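You operate a simulated robot arm through the tools that you are given. There is no shell and no other tool.

Carry out the task below with a simulated robot arm. There is one attempt and no reset: what you move stays moved.

## Task
Switch the air from the blue branch to the white, at 5 bar.
Fine: shut the blue valve and bleed it to zero, open the white valve, set the line gauge by the regulator; the other branch valves stay shut.

Only the result counts: the job must be done as asked and must still hold three seconds after the hand-in. Knocking over, shifting, dropping, spilling or breaking anything else fails it.

## Robot
A 7-joint arm with a two-finger parallel gripper, fixed in place. Base frame: the origin is on the floor under the middle of its stand, x ahead of it, y to its left, z up. Units: m, rad, N and s.
With the tool pointing down near the work surface it reaches from about 0.24 to 0.68 m from the base axis. Its first joint turns from -1.152 to 1.152 rad. Payload 2.4 kg.
The tool frame sits at the grasp point between the pads (the TCP): z along the fingers, y along the line on which they close. The tips reach 0.03 m beyond it. The gripper opens to 0.094 m. The fingers are 0.028 m wide and 0.01 m thick; the gripper's body (0.05 by 0.096 m) begins 0.055 m behind the TCP.
Orientation is told as [roll, pitch, yaw] about the base's x, y, z axes, in that order, counted from this pose: with the fingers straight down and closing along the base's y, the tool's x points along the base's -x, its y along +y and its z along -z.

## Interface
- The arm moves only by the tool move_arm. Its argument "increments" is a list that holds one entry, the list of rows, each a list of 6 numbers: the shift along the tool's x, y, z in units of 500 mm (1.0 is 500 mm), then the turn, a rotation vector about the tool's x, y, z in units of 60 degrees (1.0 is 60 degrees). In form: [[[tx, ty, tz, rx, ry, rz], ...]]. A call has 1 to 20 rows; each row is the pose to reach, as a shift and turn from the pose commanded when the call began, along the tool's axes at that moment. "fingers" is the gripper command, from -1 (shut) to 1 (fully open), values between in proportion, set as the call begins (left out, the last holds). A call with a number of a shift or a turn outside -1 to 1 is refused whole. Each row takes 0.2 s and may step no farther than 0.05 m and 0.15 rad from the row before; otherwise, or with a gripper value out of range, the whole call is refused. Where a pose cannot be reached the arm comes as near as it can. A force on the tool above 40 N (or 10 N above the force at the start of the call, whichever is more), or a blocked arm, ends the call early, and 0.2 s more pass. The fingers move at their own pace (about 0.153 m/s each) and stop on an object; they squeeze with about 24 N. The grip force told is the motor's: it shows also when the fingers shut on nothing. Time passes only in rows, and 0.2 s behind the last, so rows that repeat a pose let the fingers close. It gives the time, the measured TCP pose, the force on the tool (base axes), the opening and the grip force at its end, in the units of the frame above (readings bear some noise), with the torque about the TCP (base axes, N m) and any sound that the robot's microphone picked up.
- Cameras (640 x 400 px; columns grow to the right, rows downward): "scene" is fixed at [0.0529, 0.4842, 1.4516]; the picture's right is [-0.62, -0.79, 0.00], its down [-0.39, 0.31, -0.87] and it looks along [0.68, -0.53, -0.50] (base axes); focal length 254 px, centre (320, 200). "wrist" rides on the gripper at [0.076, 0.014, -0.102] in the tool frame; the picture's right is [-0.18, 0.98, 0.00], its down [-0.75, -0.14, -0.64] and it looks along [-0.63, -0.12, 0.77] (tool axes); focal length 243 px, centre (320, 200). There is no depth. A picture from a camera that has moved, and an enlarged one, comes with that camera's place and axes in the base frame and with its lens.
- camera(camera): a new picture of that camera. It takes no simulated time.
- enlarge(camera, box): a new picture of the part [left, top, right, bottom] of that camera's present view, enlarged. It takes no simulated time.
- close_job(): hands the job in; it is judged then, once.

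Places have to be worked out from the pictures, the camera data and where the tool is seen. Open the gripper and draw the arm clear of the work before you hand the job in, unless the task says otherwise.

The tools are called after "Call:" by a JSON object that holds its "api" and its "payload". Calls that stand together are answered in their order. move_arm: Moves the arm, as the interface text tells. Its arguments: {"type":"object","properties":{"increments":{"type":"array","items":{"type":"array","items":{"type":"array","items":{"type":"number"}}}},"fingers":{"type":"number"}},"required":["increments"]} The other tools are called the same way: camera (camera) takes a picture; enlarge (camera, box) takes an enlarged picture of a part of a camera's view; close_job () hands the job in.

At the start:

```text
t: 0.0
position: [0.3369, -0.0886, 1.3478]
tool_rot: [0.001, 0.0, 0.001]
contact_force: [0.4, 0.0, -0.7]
ft_torque: [0.03, 0.03, 0.02]
width: 0.0942
grasp_force: 0.0
```

scene: 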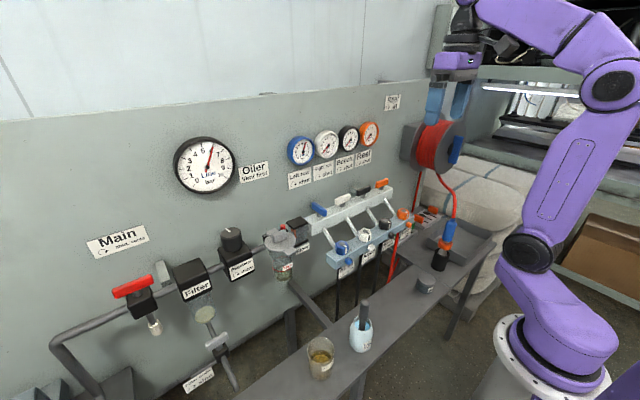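
wrist: 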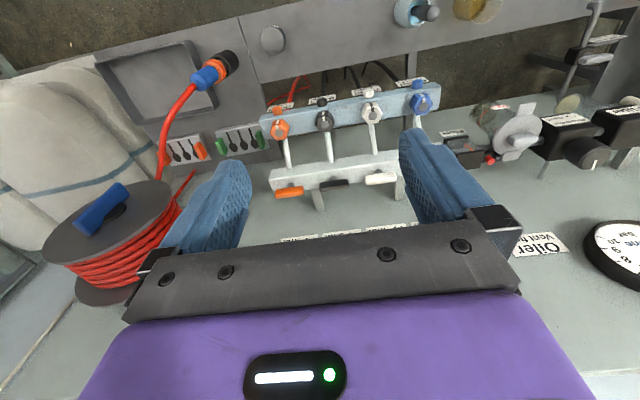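

I start by looking closer at the panel: gauges, valves, labels and regulator.

Call:
{"api": "enlarge", "payload": {"camera": "scene", "box": [270, 110, 430, 210]}}

Call:
{"api": "enlarge", "payload": {"camera": "scene", "box": [290, 170, 450, 270]}}

Call:
{"api": "enlarge", "payload": {"camera": "scene", "box": [80, 120, 320, 270]}}

Call:
{"api": "enlarge", "payload": {"camera": "scene", "box": [80, 220, 320, 370]}}

Call:
{"api": "enlarge", "payload": {"camera": "wrist", "box": [240, 60, 480, 210]}}

```text
4.00 times, centred on (350, 160) of scene
camera zoom: at [0.0529, 0.4842, 1.4516], right [-0.62, -0.79, 0.0], down [-0.39, 0.31, -0.87], along [0.68, -0.53, -0.5], focal length 1017 px, centre (200, 360)
```

zoom: 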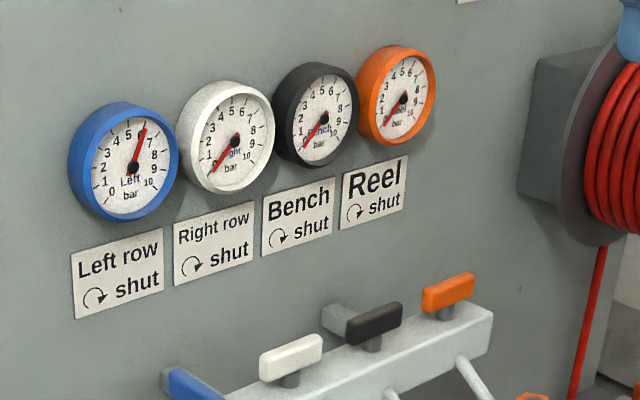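

```text
4.00 times, centred on (370, 220) of scene
camera zoom: at [0.0529, 0.4842, 1.4516], right [-0.62, -0.79, 0.0], down [-0.39, 0.31, -0.87], along [0.68, -0.53, -0.5], focal length 1017 px, centre (120, 120)
```

zoom: 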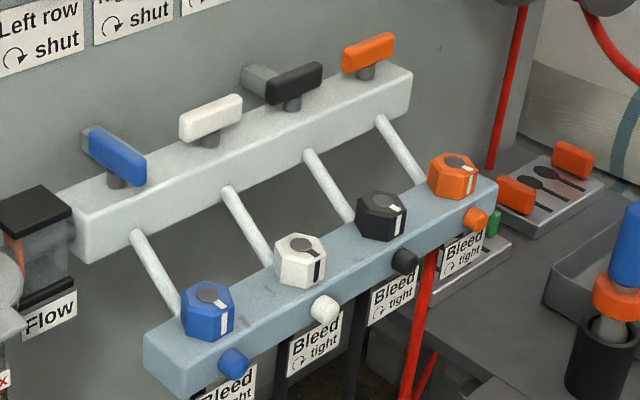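

```text
2.67 times, centred on (200, 195) of scene
camera zoom: at [0.0529, 0.4842, 1.4516], right [-0.62, -0.79, 0.0], down [-0.39, 0.31, -0.87], along [0.68, -0.53, -0.5], focal length 678 px, centre (640, 213)
```

zoom: 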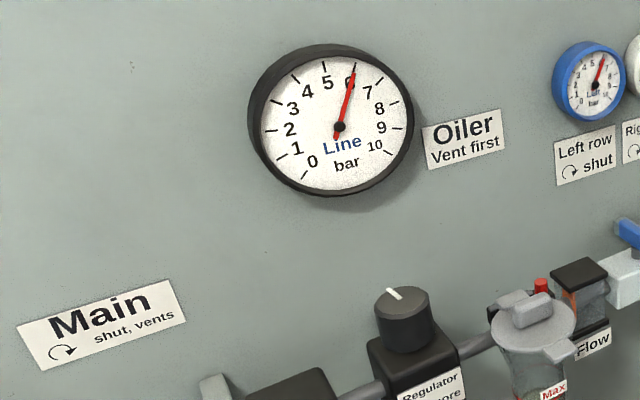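

```text
2.67 times, centred on (200, 295) of scene
camera zoom: at [0.0529, 0.4842, 1.4516], right [-0.62, -0.79, 0.0], down [-0.39, 0.31, -0.87], along [0.68, -0.53, -0.5], focal length 678 px, centre (640, -53)
```

zoom: 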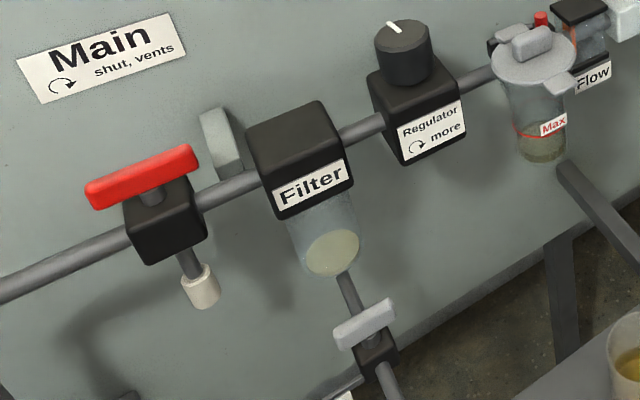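

```text
2.67 times, centred on (360, 135) of wrist
camera zoom: at [0.2599, -0.0723, 1.4512], right [0.18, 0.98, 0.0], down [0.75, -0.14, 0.64], along [0.63, -0.12, -0.77], focal length 647 px, centre (213, 373)
```

zoom: 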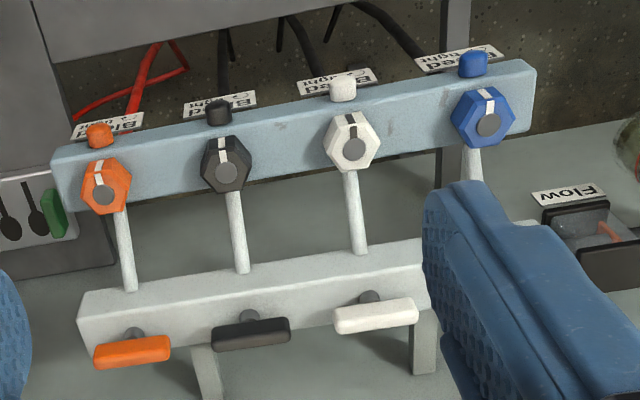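

The levers sit on the upper bar at about x 0.56, z 1.04, about 0.096 m apart, with the bleed hardware on the lower bar in front. I look closer at the bleeds and gauges to learn their state.

Call:
{"api": "enlarge", "payload": {"camera": "scene", "box": [320, 230, 400, 280]}}

Call:
{"api": "enlarge", "payload": {"camera": "scene", "box": [370, 200, 450, 250]}}

Call:
{"api": "enlarge", "payload": {"camera": "scene", "box": [165, 130, 245, 200]}}

Call:
{"api": "enlarge", "payload": {"camera": "wrist", "box": [250, 70, 350, 140]}}

Call:
{"api": "enlarge", "payload": {"camera": "wrist", "box": [350, 60, 450, 130]}}

Call:
{"api": "enlarge", "payload": {"camera": "scene", "box": [280, 120, 390, 190]}}

Call:
{"api": "enlarge", "payload": {"camera": "scene", "box": [200, 210, 300, 290]}}

```text
8.00 times, centred on (360, 255) of scene
camera zoom: at [0.0529, 0.4842, 1.4516], right [-0.62, -0.79, 0.0], down [-0.39, 0.31, -0.87], along [0.68, -0.53, -0.5], focal length 2035 px, centre (0, -240)
```

zoom: 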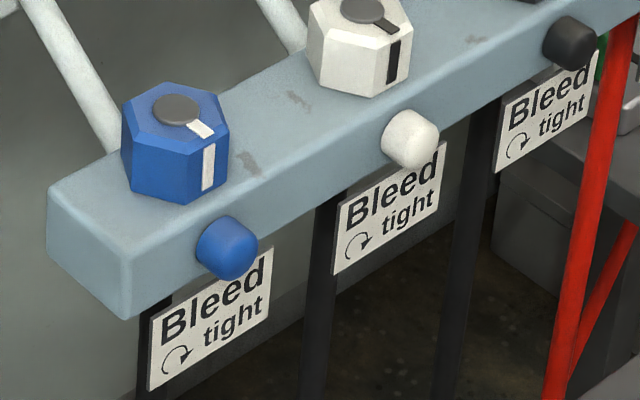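

```text
8.00 times, centred on (410, 225) of scene
camera zoom: at [0.0529, 0.4842, 1.4516], right [-0.62, -0.79, 0.0], down [-0.39, 0.31, -0.87], along [0.68, -0.53, -0.5], focal length 2035 px, centre (-400, 0)
```

zoom: 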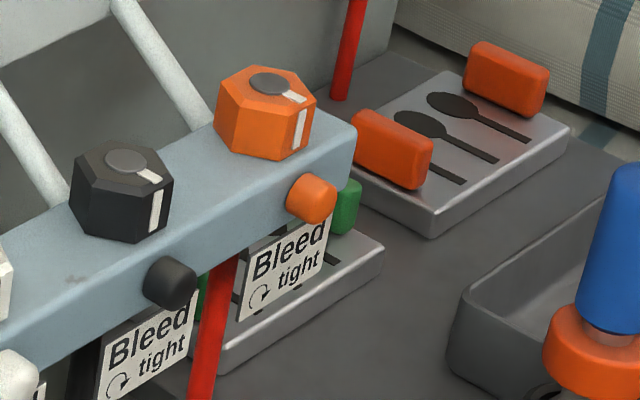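

```text
5.71 times, centred on (205, 165) of scene
camera zoom: at [0.0529, 0.4842, 1.4516], right [-0.62, -0.79, 0.0], down [-0.39, 0.31, -0.87], along [0.68, -0.53, -0.5], focal length 1453 px, centre (977, 400)
```

zoom: 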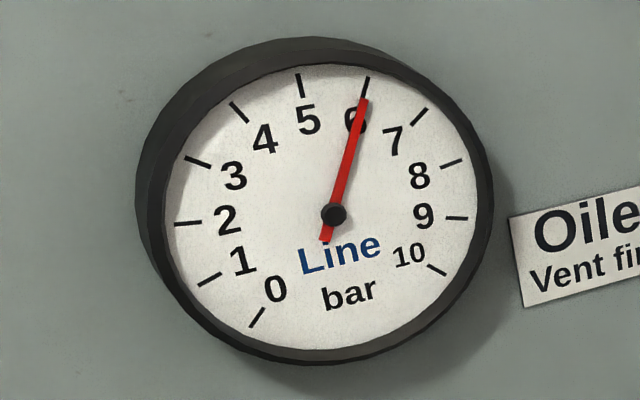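

```text
5.71 times, centred on (300, 105) of wrist
camera zoom: at [0.2599, -0.0723, 1.4512], right [0.18, 0.98, 0.0], down [0.75, -0.14, 0.64], along [0.63, -0.12, -0.77], focal length 1386 px, centre (434, 743)
```

zoom: 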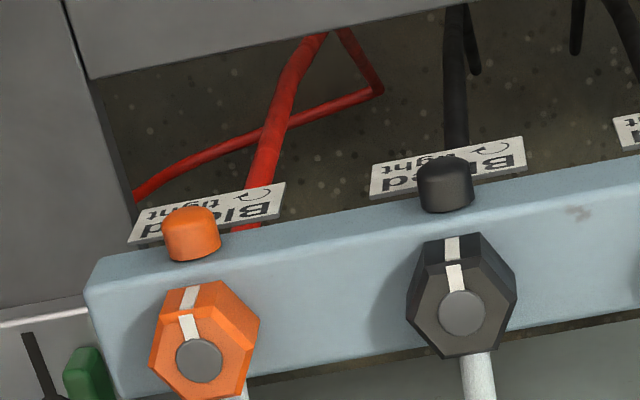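

```text
5.71 times, centred on (400, 95) of wrist
camera zoom: at [0.2599, -0.0723, 1.4512], right [0.18, 0.98, 0.0], down [0.75, -0.14, 0.64], along [0.63, -0.12, -0.77], focal length 1386 px, centre (-137, 800)
```

zoom: 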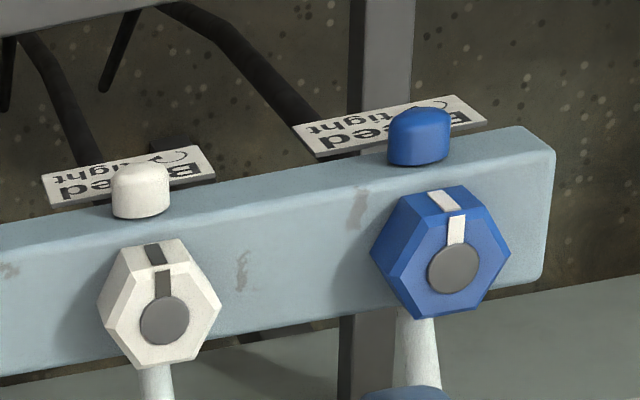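

```text
5.71 times, centred on (335, 155) of scene
camera zoom: at [0.0529, 0.4842, 1.4516], right [-0.62, -0.79, 0.0], down [-0.39, 0.31, -0.87], along [0.68, -0.53, -0.5], focal length 1453 px, centre (234, 457)
```

zoom: 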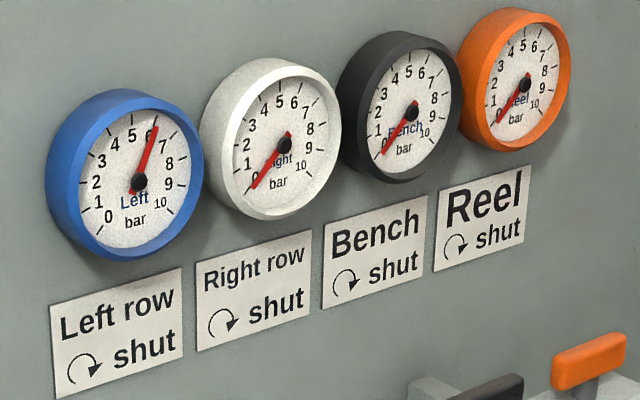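

```text
5.00 times, centred on (250, 250) of scene
camera zoom: at [0.0529, 0.4842, 1.4516], right [-0.62, -0.79, 0.0], down [-0.39, 0.31, -0.87], along [0.68, -0.53, -0.5], focal length 1272 px, centre (670, -50)
```

zoom: 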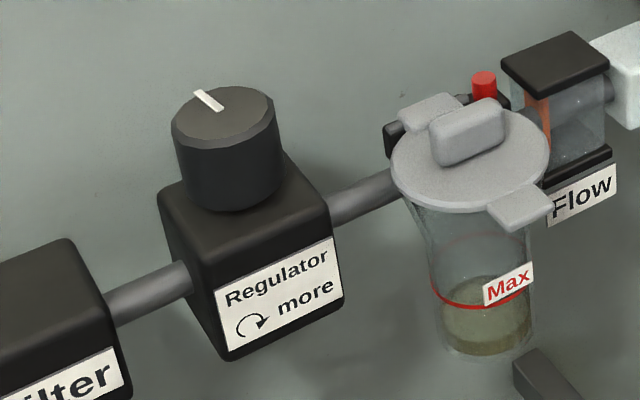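

All four bleed screws (hex, pointer toward the robot) look tight, blue lever is along x (open), others along y (shut), line and blue gauges read 6. I move the tool, fingers part-closed, to a spot in front of and above the blue lever to see better.

Call:
{"api": "move_arm", "payload": {"increments": [[[-0.054, 0.061, 0.033, 0, 0, 0], [-0.109, 0.121, 0.065, 0, 0, 0], [-0.163, 0.182, 0.098, 0, 0, 0], [-0.217, 0.242, 0.131, 0, 0, 0], [-0.272, 0.303, 0.163, 0, 0, 0], [-0.326, 0.363, 0.196, 0, 0, 0], [-0.326, 0.363, 0.196, 0, 0, 0]]], "fingers": 0.1}}

```text
t: 1.6
position: [0.501, 0.0947, 1.2512]
tool_rot: [-0.001, 0.001, -0.001]
contact_force: [-0.4, -0.1, -0.1]
ft_torque: [0.02, -0.03, 0.02]
width: 0.0515
grasp_force: 0.1
```

The arm is at (0.501, 0.095, 1.251). I take pictures from both cameras to refine the blue lever's place.

Call:
{"api": "camera", "payload": {"camera": "scene"}}

Call:
{"api": "camera", "payload": {"camera": "wrist"}}

```text
taken
```

scene: 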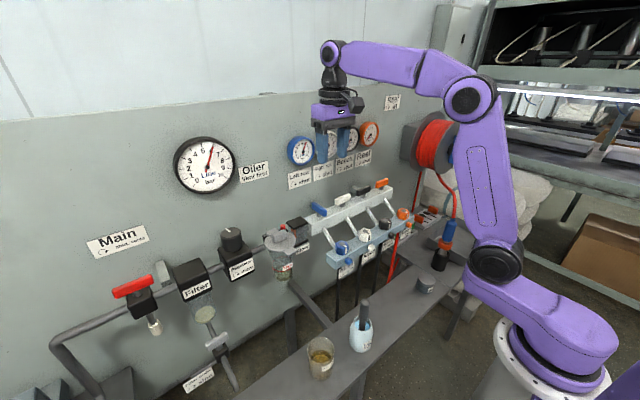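

```text
taken
camera wrist: at [0.4233, 0.1098, 1.3539], right [0.19, 0.98, 0.0], down [0.75, -0.14, 0.64], along [0.63, -0.12, -0.77], focal length 243 px, centre (320, 200)
```

wrist: 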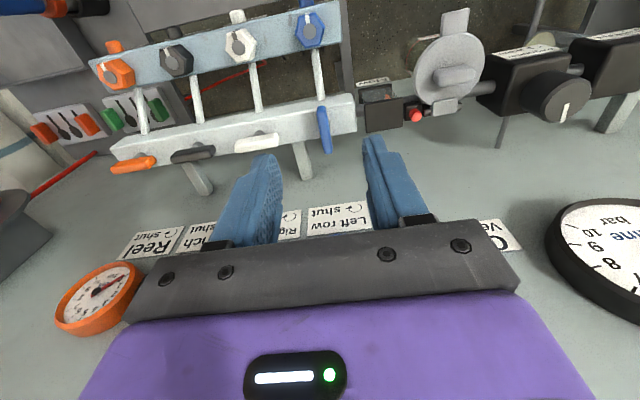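

The blue lever appears at about (0.559, 0.09, 1.044). I enlarge both views to get its edges and height.

Call:
{"api": "enlarge", "payload": {"camera": "scene", "box": [300, 185, 380, 235]}}

Call:
{"api": "enlarge", "payload": {"camera": "wrist", "box": [220, 80, 360, 180]}}

```text
8.00 times, centred on (340, 210) of scene
camera zoom: at [0.0529, 0.4843, 1.4516], right [-0.62, -0.79, 0.0], down [-0.39, 0.31, -0.87], along [0.68, -0.53, -0.5], focal length 2035 px, centre (160, 120)
```

zoom: 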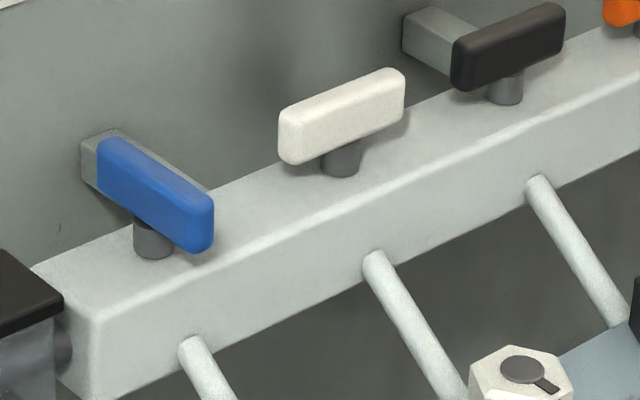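

```text
4.00 times, centred on (290, 130) of wrist
camera zoom: at [0.4233, 0.1098, 1.3539], right [0.19, 0.98, 0.0], down [0.75, -0.14, 0.64], along [0.63, -0.12, -0.77], focal length 970 px, centre (440, 480)
```

zoom: 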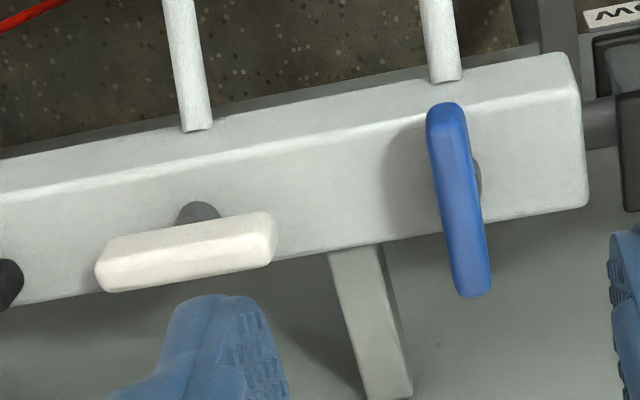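

Blue lever: centre about (0.560, 0.090, 1.048), length 0.065 along x, top near z 1.059, bar top near 1.027. I go above it, stopping with the tips about 2 cm above the lever to check alignment.

Call:
{"api": "move_arm", "payload": {"increments": [[[-0.058, -0.004, 0.06, 0, 0, 0], [-0.117, -0.008, 0.12, 0, 0, 0], [-0.117, -0.008, 0.2, 0, 0, 0], [-0.117, -0.008, 0.28, 0, 0, 0], [-0.117, -0.008, 0.28, 0, 0, 0]]]}}

Call:
{"api": "enlarge", "payload": {"camera": "scene", "box": [260, 130, 420, 230]}}

Call:
{"api": "camera", "payload": {"camera": "wrist"}}

```text
t: 2.8
position: [0.5591, 0.0889, 1.1098]
tool_rot: [0.0, 0.0, -0.002]
contact_force: [-0.8, -1.0, -0.9]
ft_torque: [-0.02, 0.04, 0.03]
width: 0.0517
grasp_force: 0.0
```

```text
4.00 times, centred on (340, 180) of scene
camera zoom: at [0.0529, 0.4842, 1.4516], right [-0.62, -0.79, 0.0], down [-0.39, 0.31, -0.87], along [0.68, -0.53, -0.5], focal length 1017 px, centre (240, 280)
```

zoom: 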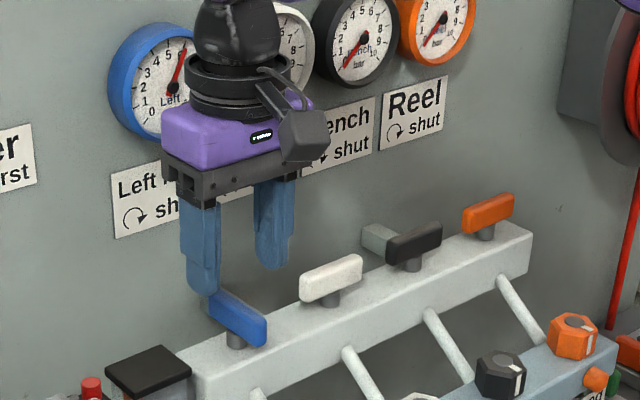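

```text
taken
camera wrist: at [0.4822, 0.1046, 1.2129], right [0.18, 0.98, 0.0], down [0.75, -0.14, 0.64], along [0.63, -0.12, -0.77], focal length 243 px, centre (320, 200)
```

wrist: 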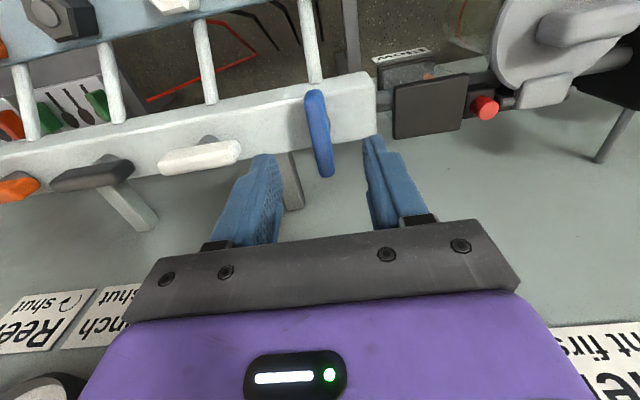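

Alignment looks good: the lever lies between the fingers. I descend 42 mm so that the tips straddle the lever without touching the bar.

Call:
{"api": "move_arm", "payload": {"increments": [[[0, 0, 0.04, 0, 0, 0], [0, 0, 0.084, 0, 0, 0], [0, 0, 0.084, 0, 0, 0]]]}}

Call:
{"api": "enlarge", "payload": {"camera": "scene", "box": [280, 160, 380, 230]}}

Call:
{"api": "camera", "payload": {"camera": "wrist"}}

```text
t: 3.6
position: [0.5583, 0.0888, 1.0681]
tool_rot: [-0.001, 0.002, -0.001]
contact_force: [-0.1, -0.1, 0.2]
ft_torque: [0.02, 0.01, 0.04]
width: 0.052
grasp_force: 0.0
```

```text
5.71 times, centred on (330, 195) of scene
camera zoom: at [0.0529, 0.4842, 1.4516], right [-0.62, -0.79, 0.0], down [-0.39, 0.31, -0.87], along [0.68, -0.53, -0.5], focal length 1453 px, centre (263, 229)
```

zoom: 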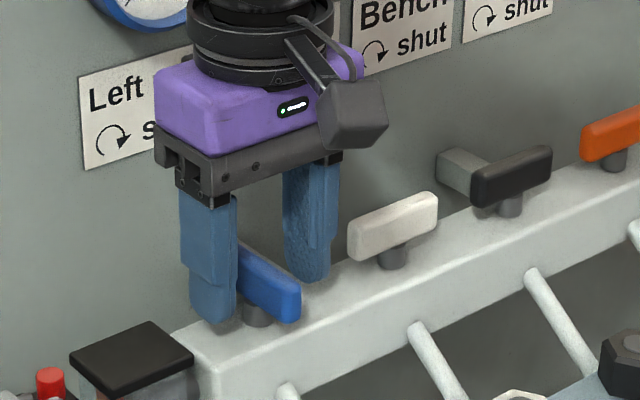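

```text
taken
camera wrist: at [0.4815, 0.1048, 1.1709], right [0.18, 0.98, 0.0], down [0.75, -0.14, 0.64], along [0.63, -0.12, -0.77], focal length 243 px, centre (320, 200)
```

wrist: 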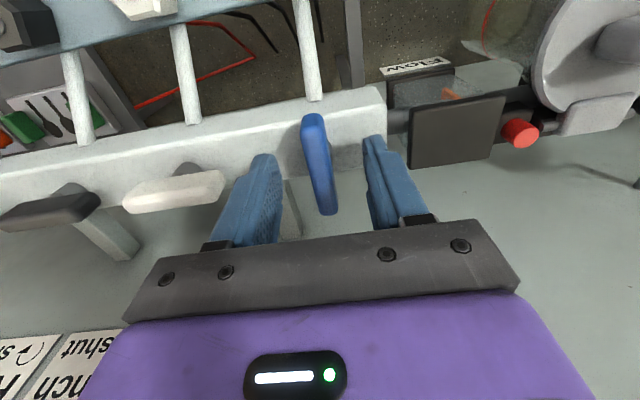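

The fingers straddle the blue lever. I close them on it.

Call:
{"api": "move_arm", "payload": {"increments": [[[0, 0, 0, 0, 0, 0], [0, 0, 0, 0, 0, 0], [0, 0, 0, 0, 0, 0]]], "fingers": -1}}

```text
t: 4.4
position: [0.5585, 0.0904, 1.0682]
tool_rot: [0.001, -0.001, 0.0]
contact_force: [-1.5, 1.8, -3.3]
ft_torque: [0.07, -0.44, -0.04]
width: 0.0128
grasp_force: 44.8
```

The lever is held (width 0.0128). I turn it clockwise seen from above (positive about tool z), first 45° in small steps.

Call:
{"api": "move_arm", "payload": {"increments": [[[0, 0, 0, 0, 0, 0.125], [0, 0, 0, 0, 0, 0.25], [0, 0, 0, 0, 0, 0.375], [0, 0, 0, 0, 0, 0.5], [0, 0, 0, 0, 0, 0.625], [0, 0, 0, 0, 0, 0.75], [0, 0, 0, 0, 0, 0.75]]]}}

Call:
{"api": "enlarge", "payload": {"camera": "scene", "box": [260, 130, 420, 230]}}

```text
t: 6.0
position: [0.5596, 0.0909, 1.0674]
tool_rot: [0.003, 0.001, -0.787]
contact_force: [9.7, 10.2, -9.9]
ft_torque: [0.61, 0.29, 0.01]
width: 0.0129
grasp_force: 44.8
```

```text
4.00 times, centred on (340, 180) of scene
camera zoom: at [0.0534, 0.4846, 1.4515], right [-0.62, -0.79, 0.0], down [-0.4, 0.31, -0.87], along [0.68, -0.53, -0.5], focal length 1017 px, centre (240, 280)
```

zoom: 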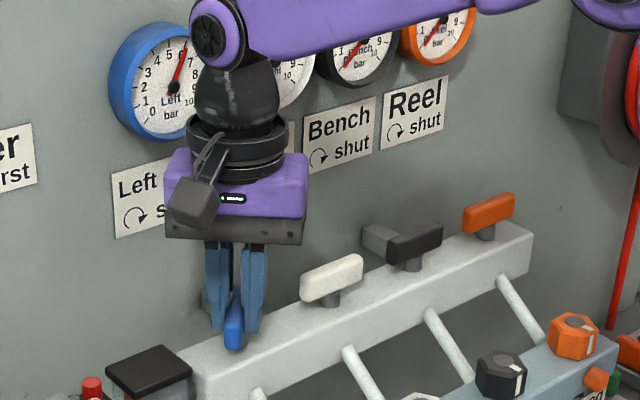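

The lever follows (−45°), with a small side load that says the pivot lies about 1.5 mm toward +x,+y. I shift that little and turn the remaining 45°.

Call:
{"api": "move_arm", "payload": {"increments": [[[0, 0.003, 0, 0, 0, 0.125], [0, 0.003, 0, 0, 0, 0.25], [0, 0.003, 0, 0, 0, 0.375], [0, 0.003, 0, 0, 0, 0.5], [0, 0.003, 0, 0, 0, 0.625], [0, 0.003, 0, 0, 0, 0.75], [0, 0.003, 0, 0, 0, 0.75]]]}}

Call:
{"api": "enlarge", "payload": {"camera": "scene", "box": [260, 130, 420, 230]}}

Call:
{"api": "camera", "payload": {"camera": "wrist"}}

```text
t: 7.6
position: [0.5594, 0.0908, 1.0683]
tool_rot: [-0.001, 0.001, -1.575]
contact_force: [-0.6, 6.4, -6.3]
ft_torque: [0.59, -0.11, 0.11]
width: 0.0127
grasp_force: 45.0
```

```text
4.00 times, centred on (340, 180) of scene
camera zoom: at [0.053, 0.4844, 1.4516], right [-0.62, -0.79, 0.0], down [-0.39, 0.31, -0.87], along [0.68, -0.53, -0.5], focal length 1017 px, centre (240, 280)
```

zoom: 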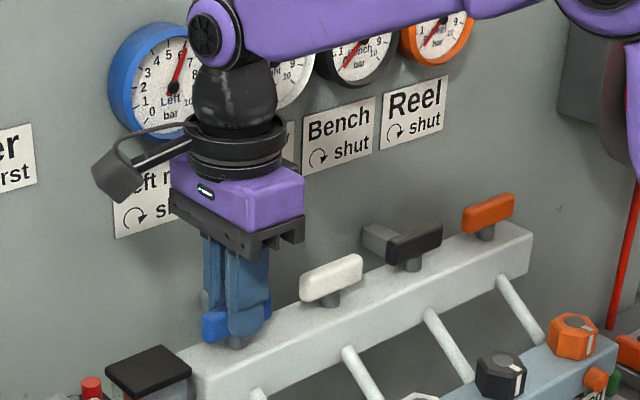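

```text
taken
camera wrist: at [0.5735, 0.1683, 1.1709], right [0.98, -0.19, 0.0], down [-0.14, -0.75, 0.64], along [-0.12, -0.63, -0.77], focal length 243 px, centre (320, 200)
```

wrist: 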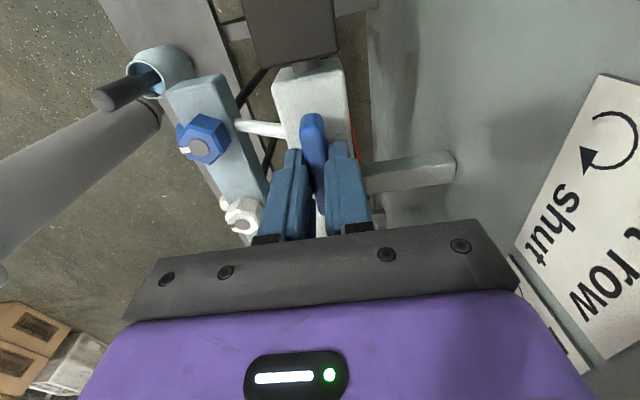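

The lever is now across at −90°. I press slightly further to find the stop and make sure it's fully shut.

Call:
{"api": "move_arm", "payload": {"increments": [[[0, 0, 0, 0, 0, 0.04], [0, 0, 0, 0, 0, 0.07], [0, 0, 0, 0, 0, 0.07]]]}}

```text
t: 8.4
position: [0.5603, 0.0907, 1.0689]
tool_rot: [0.001, -0.001, -1.644]
contact_force: [2.2, 5.4, -9.1]
ft_torque: [-0.65, -0.11, 1.5]
width: 0.0142
grasp_force: 44.9
```

Torque rose to 1.5 N·m and the pads were wedged: the stop is reached, blue is shut. I rotate back to −90° square on the lever and then open the fingers.

Call:
{"api": "move_arm", "payload": {"increments": [[[0, 0, 0, 0, 0, -0.05], [0, 0, 0, 0, 0, -0.05]]]}}

Call:
{"api": "move_arm", "payload": {"increments": [[[0, 0, 0, 0, 0, 0], [0, 0, 0, 0, 0, 0], [0, 0, -0.05, 0, 0, 0], [0, 0, -0.14, 0, 0, 0], [0, 0, -0.2, 0, 0, 0]]], "fingers": 0.0}}

Call:
{"api": "enlarge", "payload": {"camera": "scene", "box": [260, 130, 420, 230]}}

Call:
{"api": "camera", "payload": {"camera": "wrist"}}

```text
t: 9.0
position: [0.5596, 0.0895, 1.069]
tool_rot: [-0.001, 0.0, -1.594]
contact_force: [1.9, 4.5, -10.8]
ft_torque: [-0.02, -0.15, 1.05]
width: 0.0132
grasp_force: 44.7
```

```text
t: 10.2
position: [0.5605, 0.0892, 1.1682]
tool_rot: [-0.003, 0.0, -1.594]
contact_force: [0.6, 0.3, 0.1]
ft_torque: [0.03, -0.03, 0.03]
width: 0.047
grasp_force: 0.0
```

```text
4.00 times, centred on (340, 180) of scene
camera zoom: at [0.0528, 0.4842, 1.4516], right [-0.62, -0.79, 0.0], down [-0.39, 0.31, -0.87], along [0.68, -0.53, -0.5], focal length 1017 px, centre (240, 280)
```

zoom: 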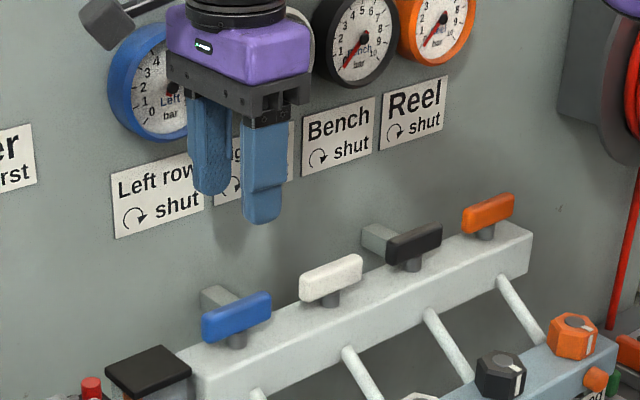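

```text
taken
camera wrist: at [0.5749, 0.1672, 1.2714], right [0.98, -0.21, 0.0], down [-0.16, -0.75, 0.64], along [-0.13, -0.63, -0.77], focal length 243 px, centre (320, 200)
```

wrist: 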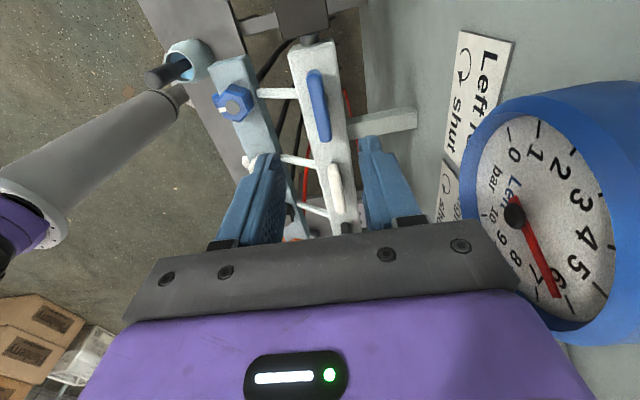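

Blue lever now lies parallel to the shut ones; the blue gauge still shows trapped ~6 bar. Next I back off toward the robot and turn the tool to about −30° yaw above the blue hex bleed screw to look at it.

Call:
{"api": "move_arm", "payload": {"increments": [[[0, -0.09, 0, 0, 0, 0], [0, -0.17, 0, 0, 0, 0], [0, -0.21, 0, 0, 0, -0.125], [0, -0.21, 0, 0, 0, -0.25], [0, -0.21, 0, 0, 0, -0.375], [0, -0.21, 0, 0, 0, -0.5], [0, -0.21, 0, 0, 0, -0.625], [0, -0.21, 0, 0, 0, -0.75], [0, -0.21, 0.05, 0, 0, -0.875], [0, -0.21, 0.1, 0, 0, -1.0], [0, -0.21, 0.1, 0, 0, -1.0]]], "fingers": 0.3}}

Call:
{"api": "camera", "payload": {"camera": "wrist"}}

Call:
{"api": "enlarge", "payload": {"camera": "scene", "box": [280, 180, 400, 280]}}

Call:
{"api": "enlarge", "payload": {"camera": "scene", "box": [280, 120, 390, 190]}}

```text
t: 12.6
position: [0.455, 0.0928, 1.1178]
tool_rot: [0.0, 0.0, -0.542]
contact_force: [-0.7, 0.8, -0.6]
ft_torque: [0.02, -0.06, 0.02]
width: 0.0613
grasp_force: 0.0
```

```text
taken
camera wrist: at [0.3956, 0.1461, 1.2214], right [0.67, 0.75, 0.0], down [0.57, -0.51, 0.64], along [0.48, -0.43, -0.77], focal length 243 px, centre (320, 200)
```

wrist: 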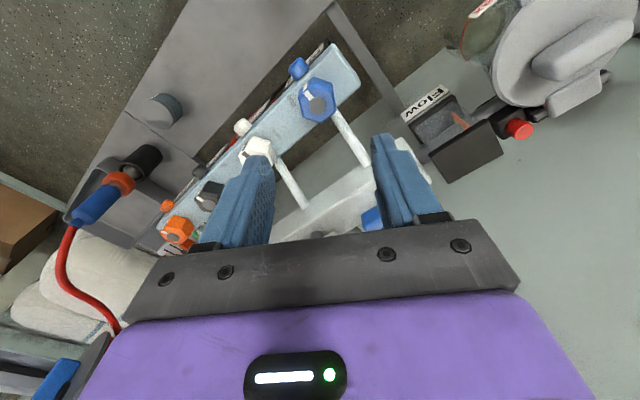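

```text
4.00 times, centred on (340, 230) of scene
camera zoom: at [0.0529, 0.4842, 1.4516], right [-0.62, -0.79, 0.0], down [-0.39, 0.31, -0.87], along [0.68, -0.53, -0.5], focal length 1017 px, centre (240, 80)
```

zoom: 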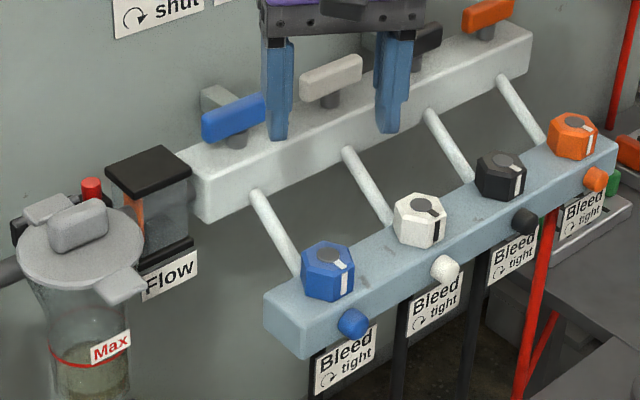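

```text
5.71 times, centred on (335, 155) of scene
camera zoom: at [0.0529, 0.4842, 1.4516], right [-0.62, -0.79, 0.0], down [-0.39, 0.31, -0.87], along [0.68, -0.53, -0.5], focal length 1453 px, centre (234, 457)
```

zoom: 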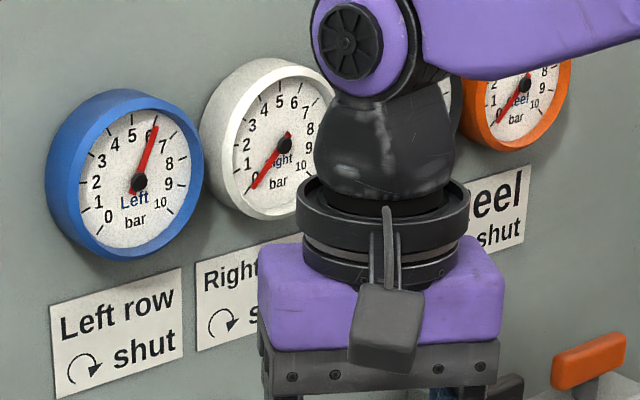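

Blue bleed hex seen at about (0.451, 0.092). I enlarge the wrist view for accurate placement and to see the pipe behind it.

Call:
{"api": "enlarge", "payload": {"camera": "wrist", "box": [260, 50, 400, 150]}}

Call:
{"api": "enlarge", "payload": {"camera": "scene", "box": [330, 220, 390, 270]}}

```text
4.00 times, centred on (330, 100) of wrist
camera zoom: at [0.3956, 0.1461, 1.2214], right [0.67, 0.75, 0.0], down [0.57, -0.51, 0.64], along [0.48, -0.43, -0.77], focal length 970 px, centre (280, 600)
```

zoom: 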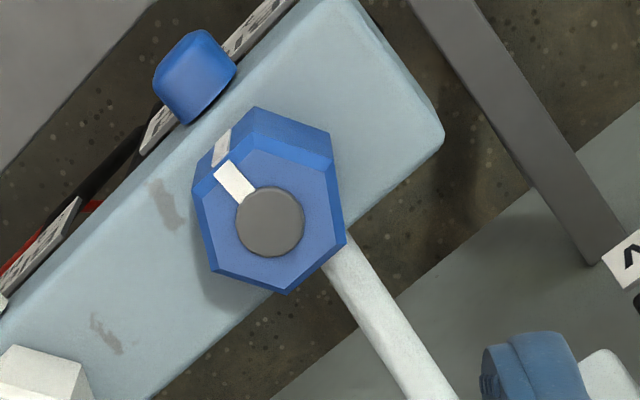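

```text
8.00 times, centred on (360, 245) of scene
camera zoom: at [0.0529, 0.4842, 1.4516], right [-0.62, -0.79, 0.0], down [-0.39, 0.31, -0.87], along [0.68, -0.53, -0.5], focal length 2035 px, centre (0, -160)
```

zoom: 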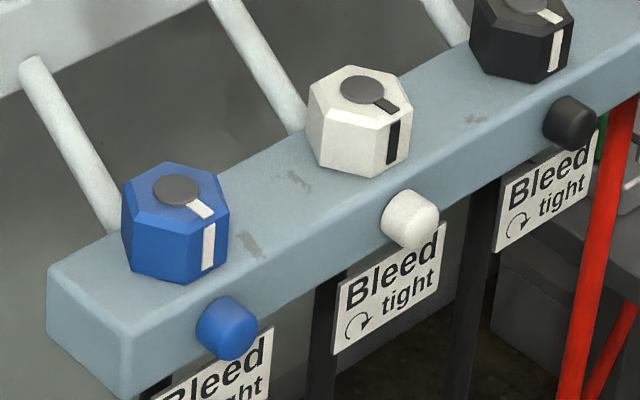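

Hex top centre is about (0.454, 0.091, 0.987), roughly 34 mm across flats, flats at 60° steps with one facing the robot. I descend until the tips are just above it and check.

Call:
{"api": "move_arm", "payload": {"increments": [[[0, -0.002, 0.06, 0, 0, 0.01], [0, -0.004, 0.12, 0, 0, 0.01], [0, -0.004, 0.17, 0, 0, 0.01], [0, -0.004, 0.17, 0, 0, 0.01]]]}}

Call:
{"api": "camera", "payload": {"camera": "wrist"}}

Call:
{"api": "enlarge", "payload": {"camera": "scene", "box": [300, 190, 420, 280]}}

```text
t: 13.6
position: [0.4527, 0.0904, 1.0323]
tool_rot: [0.0, 0.001, -0.556]
contact_force: [-0.5, 0.3, 0.3]
ft_torque: [-0.03, -0.02, -0.02]
width: 0.061
grasp_force: 0.0
```

```text
taken
camera wrist: at [0.3952, 0.145, 1.1354], right [0.68, 0.74, 0.0], down [0.57, -0.52, 0.64], along [0.47, -0.43, -0.77], focal length 243 px, centre (320, 200)
```

wrist: 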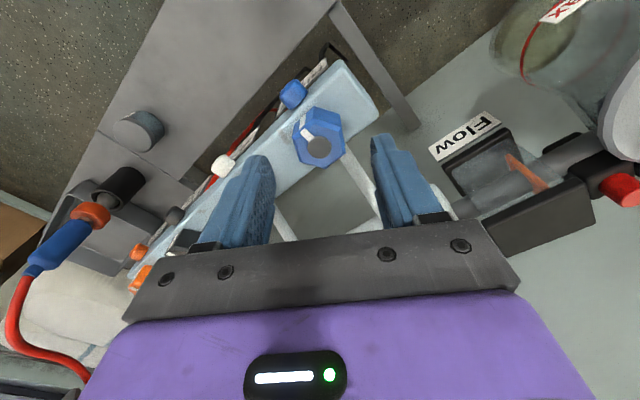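

```text
4.44 times, centred on (360, 235) of scene
camera zoom: at [0.0529, 0.4842, 1.4516], right [-0.62, -0.79, 0.0], down [-0.39, 0.31, -0.87], along [0.68, -0.53, -0.5], focal length 1130 px, centre (142, 44)
```

zoom: 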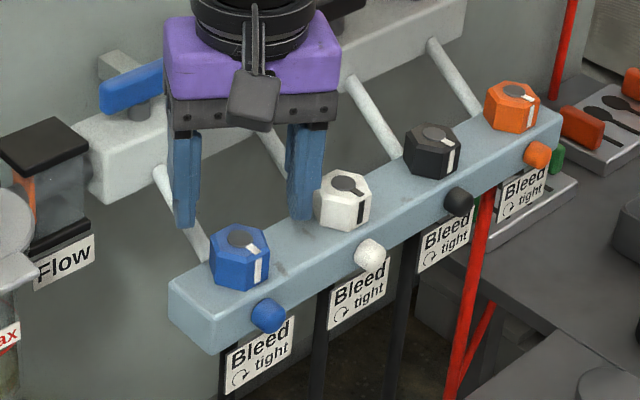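

The hex centre projects exactly on the tool axis. I descend 30 mm so the tips flank the upper half of the hex, then close on its flats.

Call:
{"api": "move_arm", "payload": {"increments": [[[0, 0, 0.03, 0, 0, -0.03], [0, 0, 0.06, 0, 0, -0.03], [0, 0, 0.06, 0, 0, -0.03]]]}}

Call:
{"api": "move_arm", "payload": {"increments": [[[0, 0, 0, 0, 0, 0], [0, 0, 0, 0, 0, 0], [0, 0, 0, 0, 0, 0]]], "fingers": -1}}

Call:
{"api": "camera", "payload": {"camera": "wrist"}}

Call:
{"api": "enlarge", "payload": {"camera": "scene", "box": [300, 190, 420, 280]}}

```text
t: 14.4
position: [0.4541, 0.0912, 1.0027]
tool_rot: [0.0, 0.0, -0.523]
contact_force: [1.0, -0.3, 0.6]
ft_torque: [-0.01, 0.01, 0.03]
width: 0.0609
grasp_force: 0.0
```

```text
t: 15.2
position: [0.4539, 0.0918, 1.0012]
tool_rot: [-0.002, 0.001, -0.527]
contact_force: [-3.0, -4.0, -2.7]
ft_torque: [-0.22, -0.26, -0.03]
width: 0.0345
grasp_force: 44.7
```

```text
taken
camera wrist: at [0.3937, 0.1424, 1.1059], right [0.65, 0.76, 0.0], down [0.58, -0.5, 0.64], along [0.49, -0.42, -0.77], focal length 243 px, centre (320, 200)
```

wrist: 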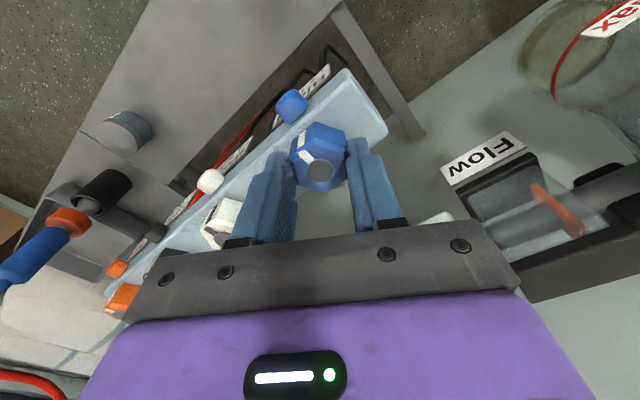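

```text
4.44 times, centred on (360, 235) of scene
camera zoom: at [0.0528, 0.4841, 1.4517], right [-0.62, -0.79, 0.0], down [-0.39, 0.31, -0.87], along [0.68, -0.53, -0.5], focal length 1130 px, centre (142, 44)
```

zoom: 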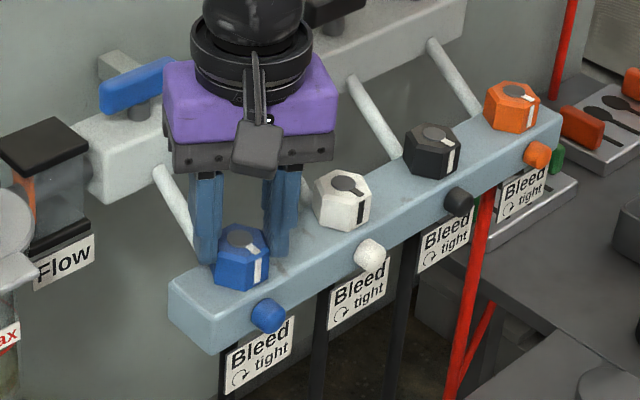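

Gripped on the flats (34.5 mm). I unscrew counter-clockwise (negative about tool z) by 60°, watching force, sound and the gauge.

Call:
{"api": "move_arm", "payload": {"increments": [[[0, 0, 0, 0, 0, -0.125], [0, 0, 0, 0, 0, -0.25], [0, 0, 0, 0, 0, -0.375], [0, 0, 0, 0, 0, -0.5], [0, 0, 0, 0, 0, -0.625], [0, 0, 0, 0, 0, -0.75]]]}}

Call:
{"api": "enlarge", "payload": {"camera": "scene", "box": [280, 120, 390, 190]}}

Call:
{"api": "enlarge", "payload": {"camera": "scene", "box": [300, 190, 420, 280]}}

```text
t: 16.6
position: [0.4542, 0.0894, 1.0031]
tool_rot: [-0.002, -0.001, 0.261]
contact_force: [-3.1, -19.0, -3.2]
ft_torque: [-0.29, 0.02, -0.41]
width: 0.0384
grasp_force: 45.1
```

```text
5.71 times, centred on (335, 155) of scene
camera zoom: at [0.0528, 0.4837, 1.4518], right [-0.62, -0.79, 0.0], down [-0.39, 0.31, -0.87], along [0.68, -0.53, -0.5], focal length 1453 px, centre (234, 457)
```

zoom: 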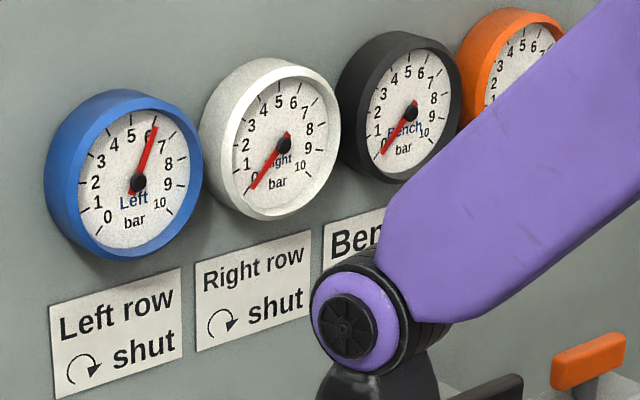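

```text
4.44 times, centred on (360, 235) of scene
camera zoom: at [0.0528, 0.4837, 1.4518], right [-0.62, -0.79, 0.0], down [-0.39, 0.31, -0.87], along [0.68, -0.53, -0.5], focal length 1130 px, centre (142, 44)
```

zoom: 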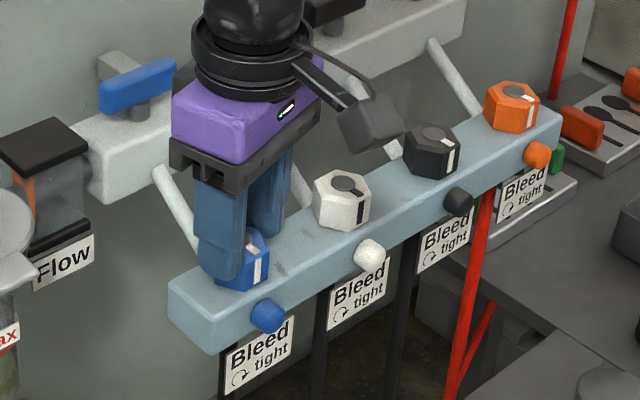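

The jaws slipped over the hex corners (width 38 mm, pointer unmoved), so it's tight. I open, return to the −30° flats, go a bit deeper, and regrip to measure the torque in small steps.

Call:
{"api": "move_arm", "payload": {"increments": [[[0, 0, 0, 0, 0, 0], [0, 0, 0, 0, 0, 0], [0, 0, 0, 0, 0, 0.125], [0, 0, 0, 0, 0, 0.25], [0, 0, 0, 0, 0, 0.375], [0, 0, 0, 0, 0, 0.5], [0, 0, 0, 0, 0, 0.625], [0, 0, 0.014, 0, 0, 0.75], [0, 0, 0.014, 0, 0, 0.75]]], "fingers": 0.2}}

Call:
{"api": "camera", "payload": {"camera": "wrist"}}

Call:
{"api": "enlarge", "payload": {"camera": "scene", "box": [320, 210, 400, 270]}}

```text
t: 18.6
position: [0.4534, 0.0912, 0.9969]
tool_rot: [0.002, -0.001, -0.528]
contact_force: [-0.6, 0.2, 1.1]
ft_torque: [-0.03, -0.01, -0.02]
width: 0.0565
grasp_force: 0.0
```

```text
taken
camera wrist: at [0.3945, 0.1433, 1.0993], right [0.65, 0.76, 0.0], down [0.58, -0.5, 0.64], along [0.49, -0.42, -0.77], focal length 243 px, centre (320, 200)
```

wrist: 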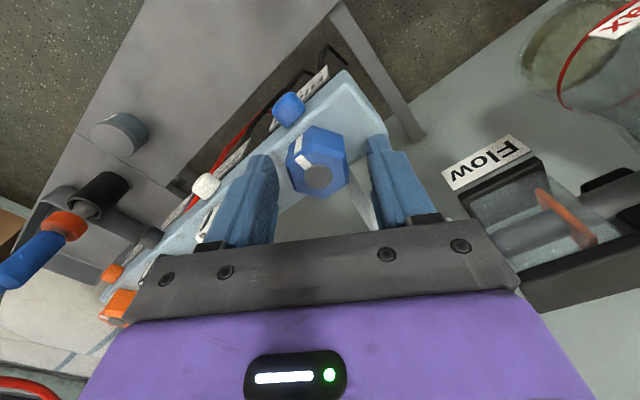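

```text
6.67 times, centred on (360, 240) of scene
camera zoom: at [0.0529, 0.4842, 1.4516], right [-0.62, -0.79, 0.0], down [-0.39, 0.31, -0.87], along [0.68, -0.53, -0.5], focal length 1696 px, centre (53, -67)
```

zoom: 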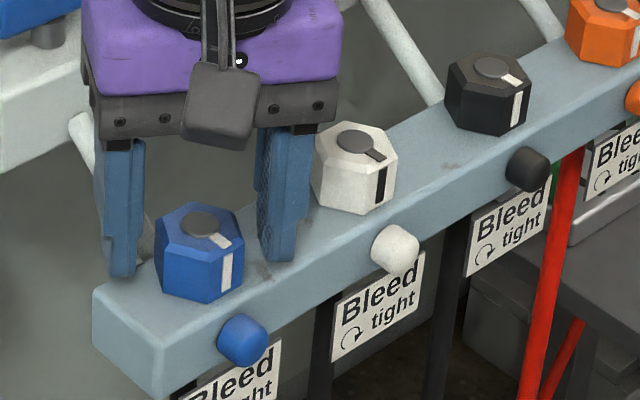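

I zoom in on the blue hex to see whether its pointer moved at all.

Call:
{"api": "enlarge", "payload": {"camera": "scene", "box": [335, 232, 375, 262]}}

Call:
{"api": "enlarge", "payload": {"camera": "wrist", "box": [270, 110, 370, 210]}}

Call:
{"api": "enlarge", "payload": {"camera": "scene", "box": [280, 130, 320, 170]}}

```text
13.33 times, centred on (355, 247) of scene
camera zoom: at [0.0529, 0.4842, 1.4516], right [-0.62, -0.79, 0.0], down [-0.39, 0.31, -0.87], along [0.68, -0.53, -0.5], focal length 3391 px, centre (-147, -427)
```

zoom: 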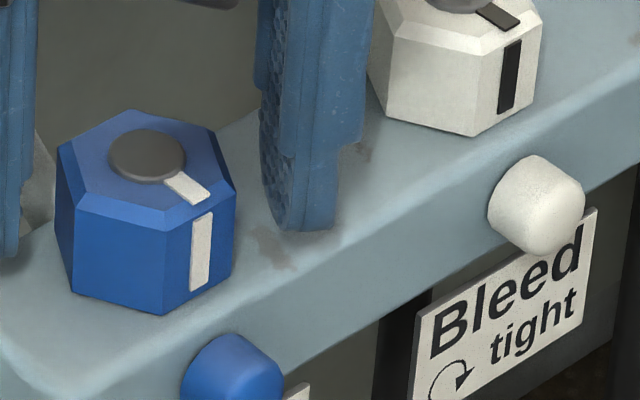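

```text
4.00 times, centred on (320, 160) of wrist
camera zoom: at [0.3945, 0.1433, 1.0993], right [0.65, 0.76, 0.0], down [0.58, -0.5, 0.64], along [0.49, -0.42, -0.77], focal length 970 px, centre (320, 360)
```

zoom: 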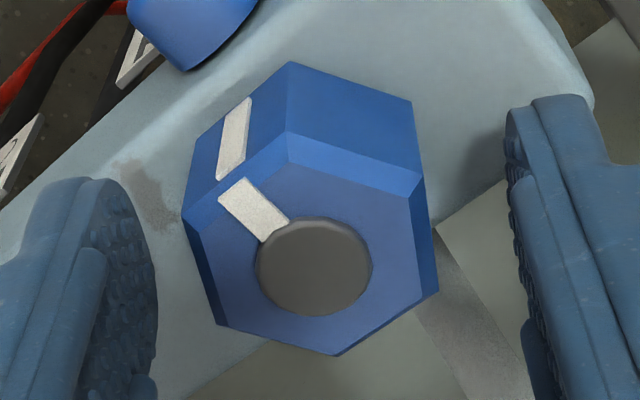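

```text
10.00 times, centred on (300, 150) of scene
camera zoom: at [0.0529, 0.4842, 1.4516], right [-0.62, -0.79, 0.0], down [-0.39, 0.31, -0.87], along [0.68, -0.53, -0.5], focal length 2543 px, centre (520, 700)
```

zoom: 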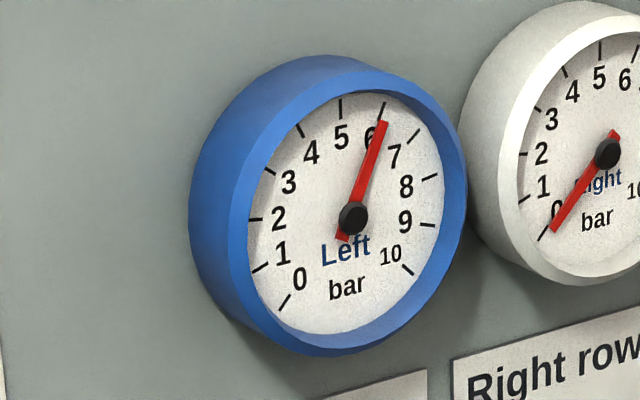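

The pointer is still about at −x. I regrip the flats deeper and turn in small slow steps, reading torque each time.

Call:
{"api": "move_arm", "payload": {"increments": [[[0, 0, 0, 0, 0, 0], [0, 0, 0, 0, 0, 0], [0, 0, 0, 0, 0, 0], [0, 0, 0, 0, 0, 0]]], "fingers": -1}}

Call:
{"api": "move_arm", "payload": {"increments": [[[0, 0, 0, 0, 0, -0.03], [0, 0, 0, 0, 0, -0.06]]]}}

Call:
{"api": "move_arm", "payload": {"increments": [[[0, 0, 0, 0, 0, -0.03], [0, 0, 0, 0, 0, -0.06]]]}}

```text
t: 19.6
position: [0.4528, 0.0918, 0.9962]
tool_rot: [-0.001, 0.003, -0.525]
contact_force: [-6.9, -9.8, 2.8]
ft_torque: [-0.23, 0.09, -0.03]
width: 0.0343
grasp_force: 45.1
```

```text
t: 20.2
position: [0.4533, 0.09, 0.9968]
tool_rot: [0.0, 0.004, -0.466]
contact_force: [-9.0, -10.1, 1.3]
ft_torque: [-0.12, 0.18, -1.65]
width: 0.0349
grasp_force: 45.2
```

```text
t: 20.8
position: [0.4525, 0.092, 0.9958]
tool_rot: [-0.001, 0.002, -0.401]
contact_force: [-14.2, -10.8, 2.0]
ft_torque: [0.16, 0.18, -1.57]
width: 0.0363
grasp_force: 44.4
```

Torque rises to 1.65 N·m and the jaws start to slip while the hex stays, so before forcing it I look closer at the parts: hex, cap on the front, and labels.

Call:
{"api": "move_arm", "payload": {"increments": [[[0, 0, 0, 0, 0, 0], [0, 0, 0, 0, 0, 0], [0, 0, 0, 0, 0, 0.06], [0, 0, 0, 0, 0, 0.12]]], "fingers": 0.2}}

Call:
{"api": "enlarge", "payload": {"camera": "wrist", "box": [250, 70, 350, 140]}}

Call:
{"api": "enlarge", "payload": {"camera": "scene", "box": [335, 245, 375, 275]}}

Call:
{"api": "enlarge", "payload": {"camera": "scene", "box": [360, 235, 400, 265]}}

Call:
{"api": "enlarge", "payload": {"camera": "scene", "box": [280, 130, 320, 170]}}

```text
t: 21.8
position: [0.4547, 0.0895, 0.996]
tool_rot: [-0.001, 0.0, -0.525]
contact_force: [-0.6, 0.4, -0.6]
ft_torque: [-0.02, 0.05, 0.01]
width: 0.0561
grasp_force: 0.0
```

```text
5.71 times, centred on (300, 105) of wrist
camera zoom: at [0.3941, 0.1429, 1.0995], right [0.65, 0.76, 0.0], down [0.58, -0.5, 0.64], along [0.49, -0.42, -0.77], focal length 1386 px, centre (434, 743)
```

zoom: 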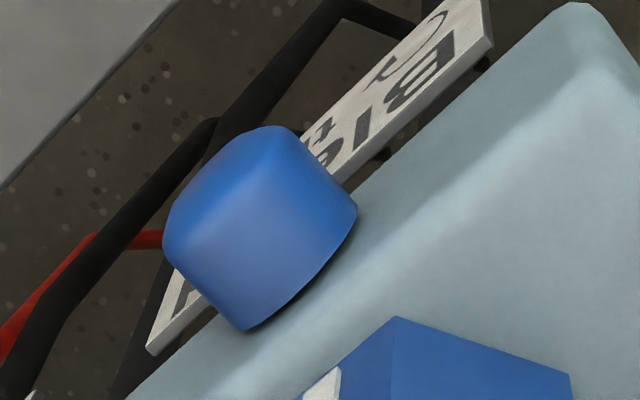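

```text
13.33 times, centred on (355, 260) of scene
camera zoom: at [0.0529, 0.4842, 1.4516], right [-0.62, -0.79, 0.0], down [-0.39, 0.31, -0.87], along [0.68, -0.53, -0.5], focal length 3391 px, centre (-147, -600)
```

zoom: 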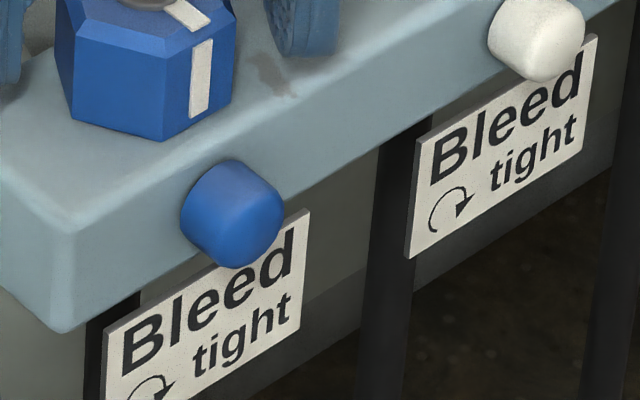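

```text
13.33 times, centred on (380, 250) of scene
camera zoom: at [0.0529, 0.4842, 1.4516], right [-0.62, -0.79, 0.0], down [-0.39, 0.31, -0.87], along [0.68, -0.53, -0.5], focal length 3391 px, centre (-480, -467)
```

zoom: 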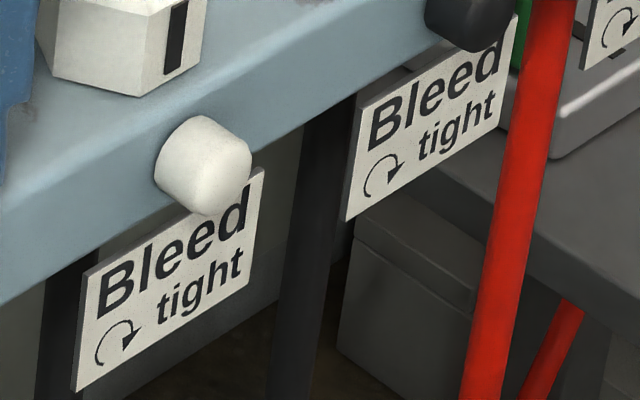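

```text
10.00 times, centred on (300, 150) of scene
camera zoom: at [0.0529, 0.4842, 1.4516], right [-0.62, -0.79, 0.0], down [-0.39, 0.31, -0.87], along [0.68, -0.53, -0.5], focal length 2543 px, centre (520, 700)
```

zoom: 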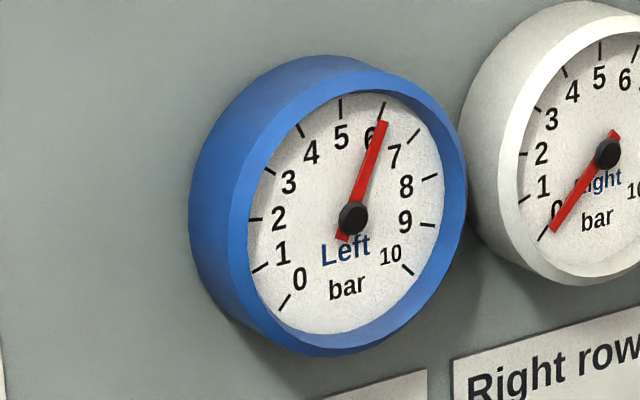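

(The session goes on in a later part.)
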